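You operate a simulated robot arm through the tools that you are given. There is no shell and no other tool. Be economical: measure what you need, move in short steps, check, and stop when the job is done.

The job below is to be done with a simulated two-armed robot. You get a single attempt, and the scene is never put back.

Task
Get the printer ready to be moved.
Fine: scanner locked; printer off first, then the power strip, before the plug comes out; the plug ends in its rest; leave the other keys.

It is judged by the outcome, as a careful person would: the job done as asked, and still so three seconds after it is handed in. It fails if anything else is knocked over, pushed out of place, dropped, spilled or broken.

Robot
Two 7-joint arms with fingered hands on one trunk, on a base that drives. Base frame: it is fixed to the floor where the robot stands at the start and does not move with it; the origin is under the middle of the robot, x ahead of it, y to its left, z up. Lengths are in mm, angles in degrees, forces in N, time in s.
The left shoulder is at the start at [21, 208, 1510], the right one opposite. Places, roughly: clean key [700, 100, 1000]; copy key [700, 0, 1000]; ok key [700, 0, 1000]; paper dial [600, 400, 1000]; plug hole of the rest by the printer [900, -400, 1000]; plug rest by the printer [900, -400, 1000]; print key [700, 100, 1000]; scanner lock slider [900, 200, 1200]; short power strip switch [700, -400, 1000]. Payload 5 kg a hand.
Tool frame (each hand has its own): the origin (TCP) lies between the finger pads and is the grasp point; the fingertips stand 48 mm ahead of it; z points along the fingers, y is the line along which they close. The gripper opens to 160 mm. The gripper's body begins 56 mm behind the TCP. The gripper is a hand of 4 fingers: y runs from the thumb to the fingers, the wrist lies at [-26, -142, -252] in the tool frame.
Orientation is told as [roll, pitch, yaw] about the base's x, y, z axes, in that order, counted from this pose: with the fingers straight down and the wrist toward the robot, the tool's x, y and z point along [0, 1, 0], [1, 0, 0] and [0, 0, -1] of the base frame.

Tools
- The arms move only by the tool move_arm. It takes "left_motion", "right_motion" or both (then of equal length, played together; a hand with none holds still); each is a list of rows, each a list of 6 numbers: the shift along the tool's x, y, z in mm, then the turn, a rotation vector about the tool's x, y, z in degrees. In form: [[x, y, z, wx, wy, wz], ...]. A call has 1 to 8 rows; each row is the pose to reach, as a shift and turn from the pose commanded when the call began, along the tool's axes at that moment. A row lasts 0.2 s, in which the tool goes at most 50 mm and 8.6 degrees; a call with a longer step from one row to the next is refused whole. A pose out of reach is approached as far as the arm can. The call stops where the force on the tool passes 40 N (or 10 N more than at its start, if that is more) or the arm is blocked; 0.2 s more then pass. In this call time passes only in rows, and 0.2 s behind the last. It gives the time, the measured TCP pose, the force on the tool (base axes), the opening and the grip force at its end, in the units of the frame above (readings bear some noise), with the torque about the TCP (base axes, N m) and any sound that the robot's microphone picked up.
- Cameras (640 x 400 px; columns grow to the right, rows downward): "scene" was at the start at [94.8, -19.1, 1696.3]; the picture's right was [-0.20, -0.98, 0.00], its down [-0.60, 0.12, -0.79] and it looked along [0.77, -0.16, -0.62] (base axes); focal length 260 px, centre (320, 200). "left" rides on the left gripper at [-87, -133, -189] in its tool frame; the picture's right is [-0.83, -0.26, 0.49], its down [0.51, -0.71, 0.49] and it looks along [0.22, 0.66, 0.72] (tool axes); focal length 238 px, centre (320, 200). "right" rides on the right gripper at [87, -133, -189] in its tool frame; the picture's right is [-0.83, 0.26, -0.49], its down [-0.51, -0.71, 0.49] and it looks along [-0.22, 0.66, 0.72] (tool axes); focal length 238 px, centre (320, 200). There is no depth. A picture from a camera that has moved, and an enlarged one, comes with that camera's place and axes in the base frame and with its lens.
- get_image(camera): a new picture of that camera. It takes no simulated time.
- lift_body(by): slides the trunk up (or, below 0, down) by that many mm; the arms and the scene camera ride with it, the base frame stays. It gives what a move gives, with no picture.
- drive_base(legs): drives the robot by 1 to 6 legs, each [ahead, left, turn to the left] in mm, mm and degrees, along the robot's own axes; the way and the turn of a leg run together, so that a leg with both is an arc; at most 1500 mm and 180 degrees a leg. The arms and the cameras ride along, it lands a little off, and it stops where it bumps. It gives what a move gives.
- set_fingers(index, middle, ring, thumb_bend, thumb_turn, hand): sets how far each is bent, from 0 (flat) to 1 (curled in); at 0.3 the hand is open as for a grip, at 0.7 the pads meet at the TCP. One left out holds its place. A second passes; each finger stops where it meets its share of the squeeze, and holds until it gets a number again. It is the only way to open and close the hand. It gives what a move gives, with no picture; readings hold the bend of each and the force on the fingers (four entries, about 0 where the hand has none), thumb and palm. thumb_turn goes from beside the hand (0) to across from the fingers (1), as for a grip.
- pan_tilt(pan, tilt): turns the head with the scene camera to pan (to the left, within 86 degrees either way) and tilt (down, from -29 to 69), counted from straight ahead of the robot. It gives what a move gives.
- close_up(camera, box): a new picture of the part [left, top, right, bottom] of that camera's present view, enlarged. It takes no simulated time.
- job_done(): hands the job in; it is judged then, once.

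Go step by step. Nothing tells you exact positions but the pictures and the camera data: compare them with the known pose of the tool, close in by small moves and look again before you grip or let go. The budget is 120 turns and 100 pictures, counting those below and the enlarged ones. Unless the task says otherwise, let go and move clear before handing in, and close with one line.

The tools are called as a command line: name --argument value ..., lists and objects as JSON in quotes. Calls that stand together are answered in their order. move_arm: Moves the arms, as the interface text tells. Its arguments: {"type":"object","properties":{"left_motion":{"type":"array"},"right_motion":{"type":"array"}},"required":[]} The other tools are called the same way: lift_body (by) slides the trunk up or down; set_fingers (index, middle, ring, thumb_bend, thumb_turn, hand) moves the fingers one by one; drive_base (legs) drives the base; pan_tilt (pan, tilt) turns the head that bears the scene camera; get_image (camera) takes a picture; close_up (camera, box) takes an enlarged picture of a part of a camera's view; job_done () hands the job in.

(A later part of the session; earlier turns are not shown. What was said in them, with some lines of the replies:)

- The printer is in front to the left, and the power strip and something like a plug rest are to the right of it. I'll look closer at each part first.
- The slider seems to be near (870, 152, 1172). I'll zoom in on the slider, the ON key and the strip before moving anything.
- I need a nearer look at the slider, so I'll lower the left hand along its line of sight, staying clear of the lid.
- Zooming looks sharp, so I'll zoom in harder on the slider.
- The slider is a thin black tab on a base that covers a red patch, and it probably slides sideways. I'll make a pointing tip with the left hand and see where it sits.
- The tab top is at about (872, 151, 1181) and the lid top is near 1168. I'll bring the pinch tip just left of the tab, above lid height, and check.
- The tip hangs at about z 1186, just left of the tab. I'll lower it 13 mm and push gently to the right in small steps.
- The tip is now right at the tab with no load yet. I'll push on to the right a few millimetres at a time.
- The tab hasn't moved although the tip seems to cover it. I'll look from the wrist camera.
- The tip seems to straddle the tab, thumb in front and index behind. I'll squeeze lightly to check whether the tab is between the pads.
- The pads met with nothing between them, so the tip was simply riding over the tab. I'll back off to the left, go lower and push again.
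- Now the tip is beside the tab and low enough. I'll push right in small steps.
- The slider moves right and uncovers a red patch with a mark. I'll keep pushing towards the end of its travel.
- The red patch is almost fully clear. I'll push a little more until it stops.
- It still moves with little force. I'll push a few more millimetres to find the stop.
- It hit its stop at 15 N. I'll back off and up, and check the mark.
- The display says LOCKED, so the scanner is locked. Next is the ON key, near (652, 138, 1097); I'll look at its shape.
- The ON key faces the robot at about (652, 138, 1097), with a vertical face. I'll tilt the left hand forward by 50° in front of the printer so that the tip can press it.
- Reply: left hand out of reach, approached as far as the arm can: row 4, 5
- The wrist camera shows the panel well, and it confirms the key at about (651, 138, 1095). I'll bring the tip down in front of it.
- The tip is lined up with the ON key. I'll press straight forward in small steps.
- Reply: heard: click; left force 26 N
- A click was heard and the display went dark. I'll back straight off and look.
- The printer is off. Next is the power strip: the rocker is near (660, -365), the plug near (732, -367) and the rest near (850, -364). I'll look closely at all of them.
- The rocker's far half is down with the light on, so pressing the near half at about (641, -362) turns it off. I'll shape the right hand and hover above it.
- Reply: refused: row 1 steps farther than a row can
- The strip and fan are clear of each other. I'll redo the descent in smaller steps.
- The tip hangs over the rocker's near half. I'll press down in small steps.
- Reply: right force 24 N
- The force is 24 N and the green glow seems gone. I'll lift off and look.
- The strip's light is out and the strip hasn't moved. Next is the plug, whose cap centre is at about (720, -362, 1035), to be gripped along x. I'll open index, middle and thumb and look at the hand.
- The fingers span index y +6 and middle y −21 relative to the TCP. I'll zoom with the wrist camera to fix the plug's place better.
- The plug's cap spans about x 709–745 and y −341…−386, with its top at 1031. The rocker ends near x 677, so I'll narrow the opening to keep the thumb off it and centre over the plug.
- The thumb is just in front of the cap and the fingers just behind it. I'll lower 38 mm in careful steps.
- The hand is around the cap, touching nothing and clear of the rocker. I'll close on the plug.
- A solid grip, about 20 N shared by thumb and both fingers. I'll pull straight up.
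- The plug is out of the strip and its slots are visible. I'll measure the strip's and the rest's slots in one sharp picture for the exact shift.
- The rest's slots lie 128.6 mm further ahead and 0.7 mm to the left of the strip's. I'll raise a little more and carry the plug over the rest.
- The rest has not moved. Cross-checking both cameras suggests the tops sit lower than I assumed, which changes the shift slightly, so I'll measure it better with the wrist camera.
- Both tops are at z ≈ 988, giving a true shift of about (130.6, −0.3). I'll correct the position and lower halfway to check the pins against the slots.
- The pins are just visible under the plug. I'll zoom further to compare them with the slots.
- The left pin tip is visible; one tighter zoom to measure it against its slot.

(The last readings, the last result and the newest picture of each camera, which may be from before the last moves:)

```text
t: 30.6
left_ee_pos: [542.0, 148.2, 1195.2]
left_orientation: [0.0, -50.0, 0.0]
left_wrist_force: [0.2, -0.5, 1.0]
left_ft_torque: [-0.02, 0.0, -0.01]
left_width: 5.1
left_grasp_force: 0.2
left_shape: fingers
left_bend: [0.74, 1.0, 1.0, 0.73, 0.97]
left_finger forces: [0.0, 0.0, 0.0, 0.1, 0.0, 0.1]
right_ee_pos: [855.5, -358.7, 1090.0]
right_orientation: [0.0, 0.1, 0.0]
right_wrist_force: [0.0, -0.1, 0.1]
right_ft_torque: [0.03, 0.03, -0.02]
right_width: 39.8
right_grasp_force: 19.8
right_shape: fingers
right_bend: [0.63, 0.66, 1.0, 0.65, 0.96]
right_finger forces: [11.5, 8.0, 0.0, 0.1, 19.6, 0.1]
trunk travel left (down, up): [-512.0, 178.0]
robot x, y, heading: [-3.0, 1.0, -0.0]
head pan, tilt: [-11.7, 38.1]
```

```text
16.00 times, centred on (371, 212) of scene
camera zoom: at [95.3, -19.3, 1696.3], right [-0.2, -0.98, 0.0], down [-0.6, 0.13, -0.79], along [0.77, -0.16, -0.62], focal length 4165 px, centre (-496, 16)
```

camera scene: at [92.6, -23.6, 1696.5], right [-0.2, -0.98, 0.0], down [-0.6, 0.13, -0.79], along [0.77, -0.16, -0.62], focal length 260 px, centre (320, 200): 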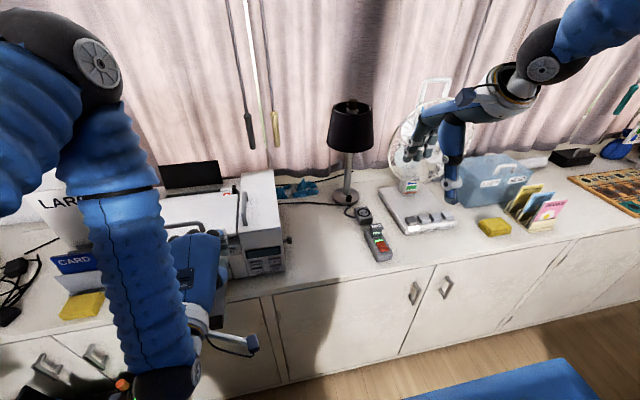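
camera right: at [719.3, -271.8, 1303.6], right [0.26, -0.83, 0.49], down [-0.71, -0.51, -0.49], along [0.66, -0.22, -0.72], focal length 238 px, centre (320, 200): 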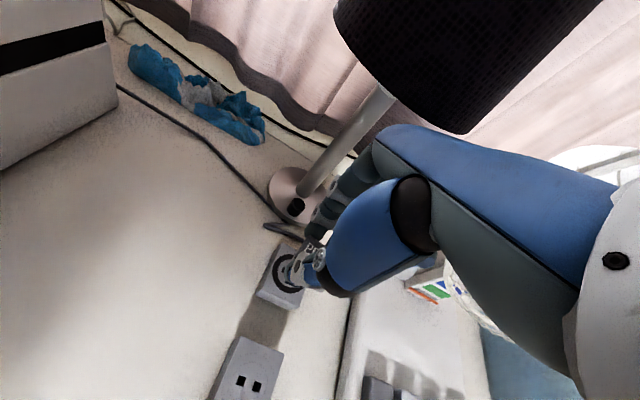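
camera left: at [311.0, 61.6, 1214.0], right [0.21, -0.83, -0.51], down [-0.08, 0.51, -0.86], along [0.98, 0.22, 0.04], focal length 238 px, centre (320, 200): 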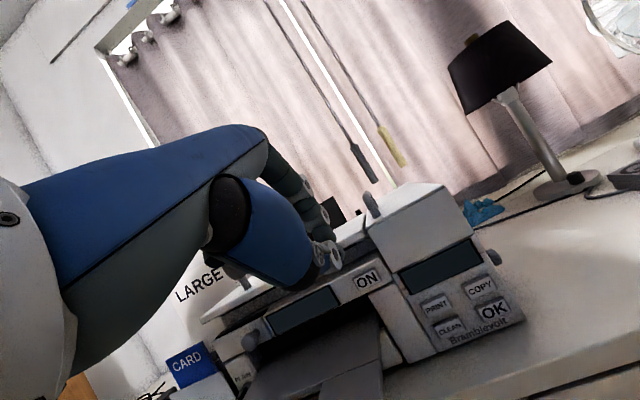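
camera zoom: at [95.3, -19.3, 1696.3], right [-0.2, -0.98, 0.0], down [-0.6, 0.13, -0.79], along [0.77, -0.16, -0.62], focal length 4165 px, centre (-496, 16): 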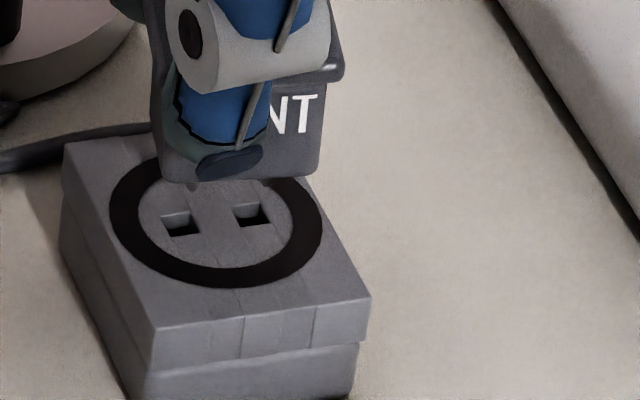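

The plug sits twisted by about 9° clockwise in the grip, and its pins look about 2 mm to the right of the slots. I'll turn the hand 9° counter-clockwise and correct the shift.

move_arm --right_motion '[[0.6, -0.8, 0, 0, 0, -4.5], [1.2, -1.6, 0, 0, 0, -9]]'

close_up --camera "scene" --box '[360, 203, 384, 218]'

```text
t: 31.2
left_ee_pos: [542.4, 147.2, 1196.4]
left_orientation: [0.0, -50.0, 0.1]
left_wrist_force: [0.5, 0.3, 0.5]
left_ft_torque: [0.03, 0.02, 0.0]
left_width: 5.6
left_grasp_force: 0.1
left_shape: fingers
left_bend: [0.74, 1.0, 1.0, 0.73, 0.97]
left_finger forces: [0.0, 0.1, 0.0, 0.0, 0.0, 0.0]
right_ee_pos: [854.4, -359.2, 1090.2]
right_orientation: [0.0, 0.0, 9.1]
right_wrist_force: [-0.5, 0.9, -1.0]
right_ft_torque: [0.0, 0.01, -0.04]
right_width: 39.3
right_grasp_force: 19.8
right_shape: fingers
right_bend: [0.63, 0.66, 1.0, 0.65, 0.96]
right_finger forces: [11.5, 8.1, 0.0, 0.0, 19.5, 0.0]
trunk travel left (down, up): [-512.0, 178.0]
robot x, y, heading: [2.1, -0.5, 0.1]
head pan, tilt: [-11.7, 38.1]
```

```text
16.00 times, centred on (372, 210) of scene
camera zoom: at [94.9, -20.0, 1696.3], right [-0.2, -0.98, 0.0], down [-0.6, 0.13, -0.79], along [0.77, -0.16, -0.62], focal length 4165 px, centre (-512, 32)
```

zoom: 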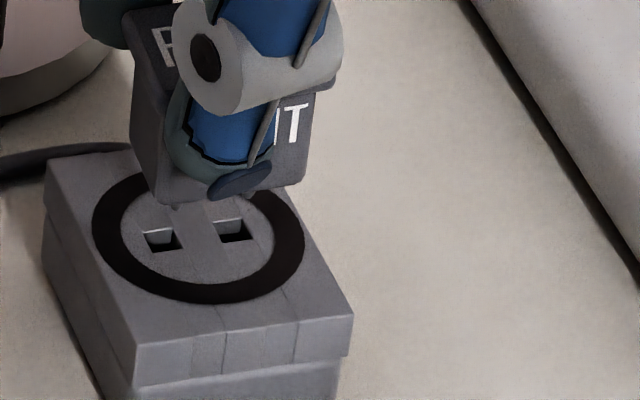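

The plug edges are now parallel to the rest. It still seems about 1.7 mm to the right and 1 mm short, so I'll correct that, lower 6 mm and look again.

move_arm --right_motion '[[1.5, 1.2, 0, 0, 0, 0], [1.5, 1.2, 6, 0, 0, 0]]'

close_up --camera "scene" --box '[360, 203, 384, 218]'

```text
t: 31.8
left_ee_pos: [542.3, 148.7, 1195.2]
left_orientation: [-0.1, -50.1, 0.0]
left_wrist_force: [0.3, -0.2, -0.1]
left_ft_torque: [-0.01, 0.01, -0.01]
left_width: 5.4
left_grasp_force: 0.0
left_shape: fingers
left_bend: [0.74, 1.0, 1.0, 0.73, 0.97]
left_finger forces: [0.0, 0.0, 0.0, 0.1, 0.0, 0.0]
right_ee_pos: [854.9, -356.2, 1082.9]
right_orientation: [0.0, 0.0, 9.0]
right_wrist_force: [-0.2, -0.2, -0.4]
right_ft_torque: [0.02, 0.04, -0.02]
right_width: 39.6
right_grasp_force: 19.3
right_shape: fingers
right_bend: [0.63, 0.66, 1.0, 0.65, 0.96]
right_finger forces: [11.5, 8.0, 0.0, 0.1, 19.5, 0.0]
trunk travel left (down, up): [-512.0, 178.0]
robot x, y, heading: [-0.9, -1.4, -0.1]
head pan, tilt: [-11.7, 38.1]
```

```text
16.00 times, centred on (372, 210) of scene
camera zoom: at [95.4, -19.3, 1696.3], right [-0.2, -0.98, 0.0], down [-0.6, 0.13, -0.79], along [0.77, -0.16, -0.62], focal length 4165 px, centre (-512, 32)
```

zoom: 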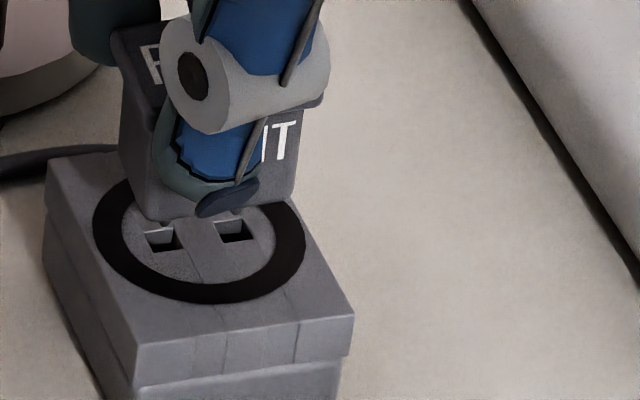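

Pins, body edges and slots now all agree. I'll lower straight down in small steps, watching the force.

move_arm --right_motion '[[0, 0, 3, 0, 0, 0], [0, 0, 6, 0, 0, 0], [0, 0, 9, 0, 0, 0], [0, 0, 12, 0, 0, 0]]'

close_up --camera "scene" --box '[360, 203, 384, 218]'

```text
t: 32.8
left_ee_pos: [541.9, 148.2, 1194.2]
left_orientation: [0.1, -50.1, 0.0]
left_wrist_force: [0.3, 0.6, 0.0]
left_ft_torque: [-0.01, -0.02, -0.01]
left_width: 5.2
left_grasp_force: 0.1
left_shape: fingers
left_bend: [0.74, 1.0, 1.0, 0.73, 0.97]
left_finger forces: [0.0, 0.0, 0.0, 0.1, 0.0, 0.1]
right_ee_pos: [855.7, -355.2, 1071.8]
right_orientation: [0.1, -0.1, 9.0]
right_wrist_force: [2.5, -0.5, 2.8]
right_ft_torque: [-0.03, -0.23, 0.06]
right_width: 39.5
right_grasp_force: 21.2
right_shape: fingers
right_bend: [0.63, 0.66, 1.0, 0.64, 0.96]
right_finger forces: [12.6, 10.2, 0.1, 0.0, 19.9, 0.1]
trunk travel left (down, up): [-512.0, 178.0]
robot x, y, heading: [1.8, 0.6, 0.1]
head pan, tilt: [-11.7, 38.1]
```

```text
16.00 times, centred on (372, 210) of scene
camera zoom: at [95.3, -18.9, 1696.3], right [-0.2, -0.98, 0.0], down [-0.6, 0.12, -0.79], along [0.77, -0.16, -0.62], focal length 4165 px, centre (-512, 32)
```

zoom: 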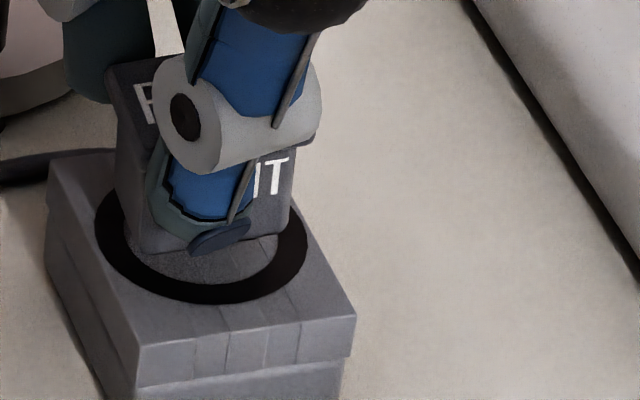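

The pins are entering with only 3 N. I'll go on down the remaining 8 mm.

move_arm --right_motion '[[0, 0, 3, 0, 0, 0], [0, 0, 5, 0, 0, 0], [0, 0, 7, 0, 0, 0], [0, 0, 9, 0, 0, 0]]'

close_up --camera "scene" --box '[360, 203, 384, 218]'

```text
t: 33.8
left_ee_pos: [541.5, 149.0, 1194.8]
left_orientation: [-0.1, -50.0, 0.0]
left_wrist_force: [0.1, -0.2, -0.5]
left_ft_torque: [0.02, 0.0, 0.02]
left_width: 5.1
left_grasp_force: 0.0
left_shape: fingers
left_bend: [0.74, 1.0, 1.0, 0.73, 0.97]
left_finger forces: [0.0, 0.0, 0.1, 0.0, 0.1, 0.1]
right_ee_pos: [857.4, -355.2, 1063.3]
right_orientation: [0.0, -0.1, 9.0]
right_wrist_force: [1.5, -1.2, 9.4]
right_ft_torque: [-0.06, -0.12, 0.07]
right_width: 39.2
right_grasp_force: 21.7
right_shape: fingers
right_bend: [0.63, 0.66, 1.0, 0.65, 0.96]
right_finger forces: [12.7, 10.6, 0.0, 0.2, 19.9, 0.0]
trunk travel left (down, up): [-512.0, 178.0]
robot x, y, heading: [0.4, 2.2, -0.0]
head pan, tilt: [-11.7, 38.1]
```

```text
16.00 times, centred on (372, 210) of scene
camera zoom: at [94.2, -19.0, 1696.5], right [-0.2, -0.98, 0.0], down [-0.6, 0.12, -0.79], along [0.77, -0.16, -0.62], focal length 4165 px, centre (-512, 32)
```

zoom: 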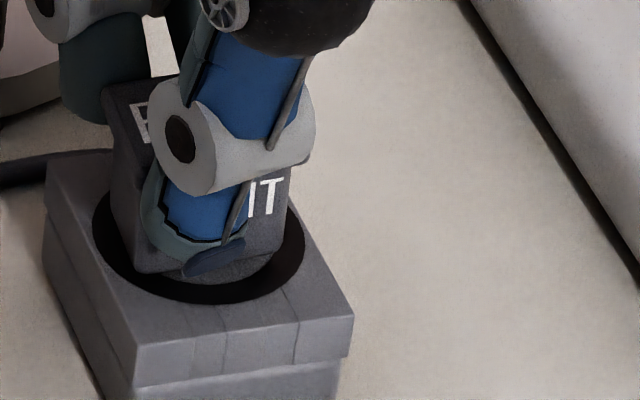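

The hand is back at the height where the plug sat in the strip, with 9 N upward, so it is seated. I'll open the fingers.

set_fingers --hand "right" --index 0.57 --middle 0.57 --thumb_bend 0.57

close_up --camera "scene" --box '[352, 195, 392, 220]'

```text
t: 34.8
left_ee_pos: [541.6, 148.4, 1194.8]
left_orientation: [-0.1, -50.0, 0.1]
left_wrist_force: [0.9, 0.0, 0.3]
left_ft_torque: [-0.03, -0.02, -0.01]
left_width: 5.2
left_grasp_force: 0.1
left_shape: fingers
left_bend: [0.74, 1.0, 1.0, 0.73, 0.97]
left_finger forces: [0.1, 0.0, 0.0, 0.1, 0.0, 0.0]
right_ee_pos: [856.0, -356.4, 1063.6]
right_orientation: [0.0, 0.0, 9.0]
right_wrist_force: [-0.8, -0.8, 0.2]
right_ft_torque: [-0.05, 0.03, 0.02]
right_width: 66.7
right_grasp_force: 0.1
right_shape: fingers
right_bend: [0.56, 0.56, 1.0, 0.56, 0.97]
right_finger forces: [0.1, 0.1, 0.0, 0.1, 0.0, 0.0]
trunk travel left (down, up): [-512.0, 178.0]
robot x, y, heading: [4.3, -0.3, 0.3]
head pan, tilt: [-11.7, 38.1]
```

```text
16.00 times, centred on (372, 208) of scene
camera zoom: at [94.7, -19.1, 1696.3], right [-0.2, -0.98, 0.0], down [-0.6, 0.12, -0.79], along [0.77, -0.16, -0.62], focal length 4165 px, centre (-512, 80)
```

zoom: 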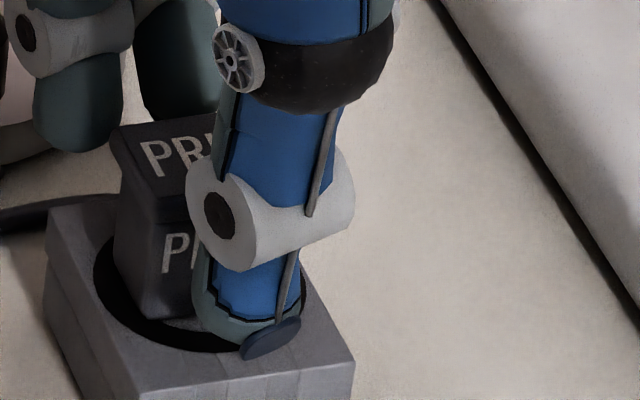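

The plug is released and standing in the rest. I'll lift just clear of the cap, staying below the lampshade, then withdraw toward the robot and up.

move_arm --right_motion '[[0, 0, -15, 0, 0, 0], [0, 0, -45, 0, 0, 0], [0, -40, -60, 0, 0, 0], [0, -85, -75, 0, 0, 0], [0, -130, -95, 0, 0, 0], [0, -175, -115, 0, 0, 0], [0, -215, -140, 0, 0, 0]]'

get_image --camera "scene"

close_up --camera "scene" --box '[340, 190, 404, 265]'

```text
t: 36.4
left_ee_pos: [540.9, 148.8, 1196.3]
left_orientation: [0.0, -50.2, 0.0]
left_wrist_force: [-1.6, 0.0, 0.4]
left_ft_torque: [0.04, -0.03, 0.02]
left_width: 5.4
left_grasp_force: 0.0
left_shape: fingers
left_bend: [0.74, 1.0, 1.0, 0.73, 0.97]
left_finger forces: [0.1, 0.0, 0.1, 0.1, 0.0, 0.0]
right_ee_pos: [644.6, -391.3, 1203.8]
right_orientation: [-0.1, -0.2, 9.0]
right_wrist_force: [-0.7, 0.0, 0.9]
right_ft_torque: [-0.02, -0.14, -0.01]
right_width: 67.0
right_grasp_force: 0.1
right_shape: fingers
right_bend: [0.56, 0.56, 1.0, 0.56, 0.97]
right_finger forces: [0.0, 0.0, 0.0, 0.0, 0.0, 0.0]
trunk travel left (down, up): [-512.0, 178.0]
robot x, y, heading: [5.5, 0.9, 0.2]
head pan, tilt: [-11.7, 38.1]
```

```text
24 pictures are left
camera scene: at [92.0, -18.8, 1696.5], right [-0.2, -0.98, 0.0], down [-0.6, 0.12, -0.79], along [0.77, -0.16, -0.62], focal length 260 px, centre (320, 200)
```

scene: 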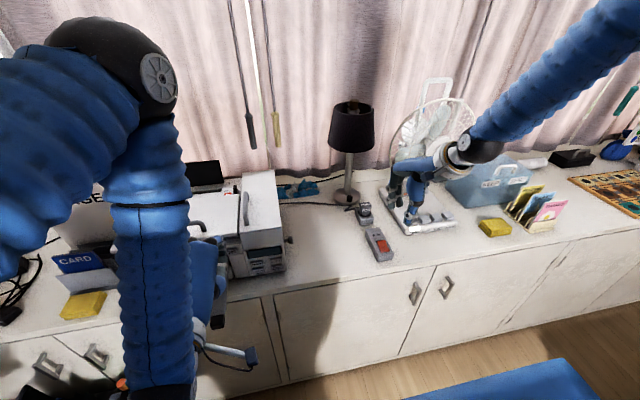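

```text
5.33 times, centred on (372, 228) of scene
camera zoom: at [92.0, -18.8, 1696.5], right [-0.2, -0.98, 0.0], down [-0.6, 0.12, -0.79], along [0.77, -0.16, -0.62], focal length 1388 px, centre (43, 53)
```

zoom: 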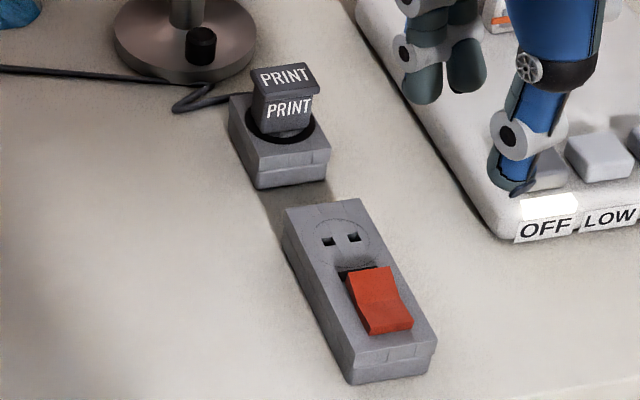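

The plug stands in the rest and the strip is off. I'll make a last check of the plug seating and the printer.

close_up --camera "scene" --box '[352, 195, 392, 220]'

get_image --camera "left"

close_up --camera "scene" --box '[200, 165, 296, 225]'

```text
16.00 times, centred on (372, 208) of scene
camera zoom: at [92.0, -18.8, 1696.5], right [-0.2, -0.98, 0.0], down [-0.6, 0.12, -0.79], along [0.77, -0.16, -0.62], focal length 4165 px, centre (-512, 80)
```

zoom: 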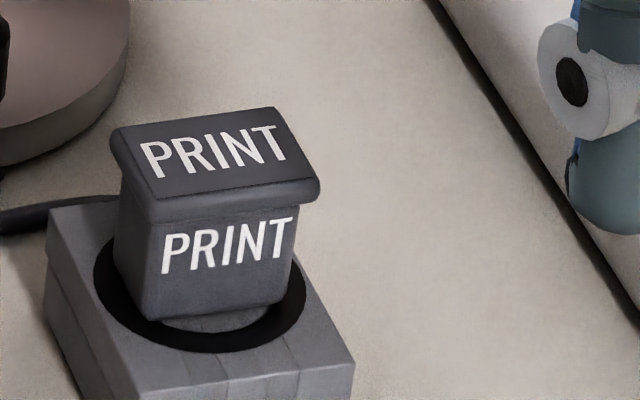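

```text
21 pictures are left
camera left: at [310.7, 62.2, 1213.8], right [0.21, -0.83, -0.51], down [-0.08, 0.51, -0.86], along [0.97, 0.22, 0.04], focal length 238 px, centre (320, 200)
```

left: 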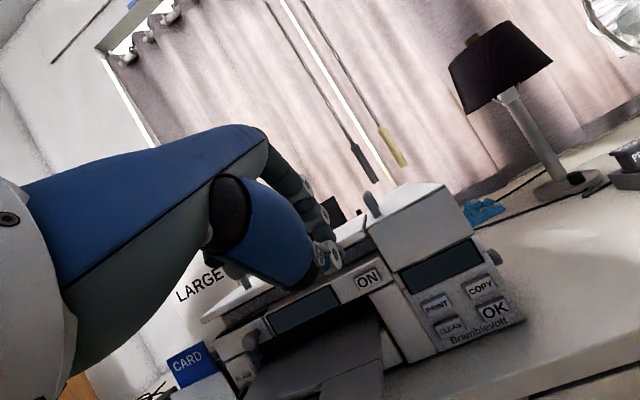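

```text
6.67 times, centred on (248, 195) of scene
camera zoom: at [92.0, -18.8, 1696.5], right [-0.2, -0.98, 0.0], down [-0.6, 0.12, -0.79], along [0.77, -0.16, -0.62], focal length 1735 px, centre (800, 233)
```

zoom: 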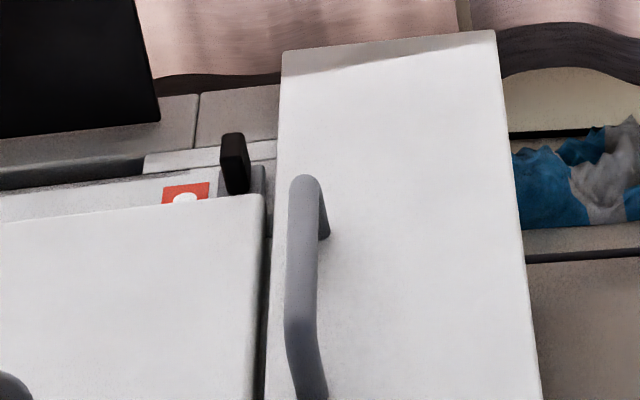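

The plug sits flush in its rest, the strip and printer are off, the scanner is locked, and both hands are clear. I'm handing in.

job_done

```text
The job is handed in.
```

The printer is ready to move: I locked the scanner, switched the printer off and then the power strip, and put the plug in its rest, with no other key pressed.
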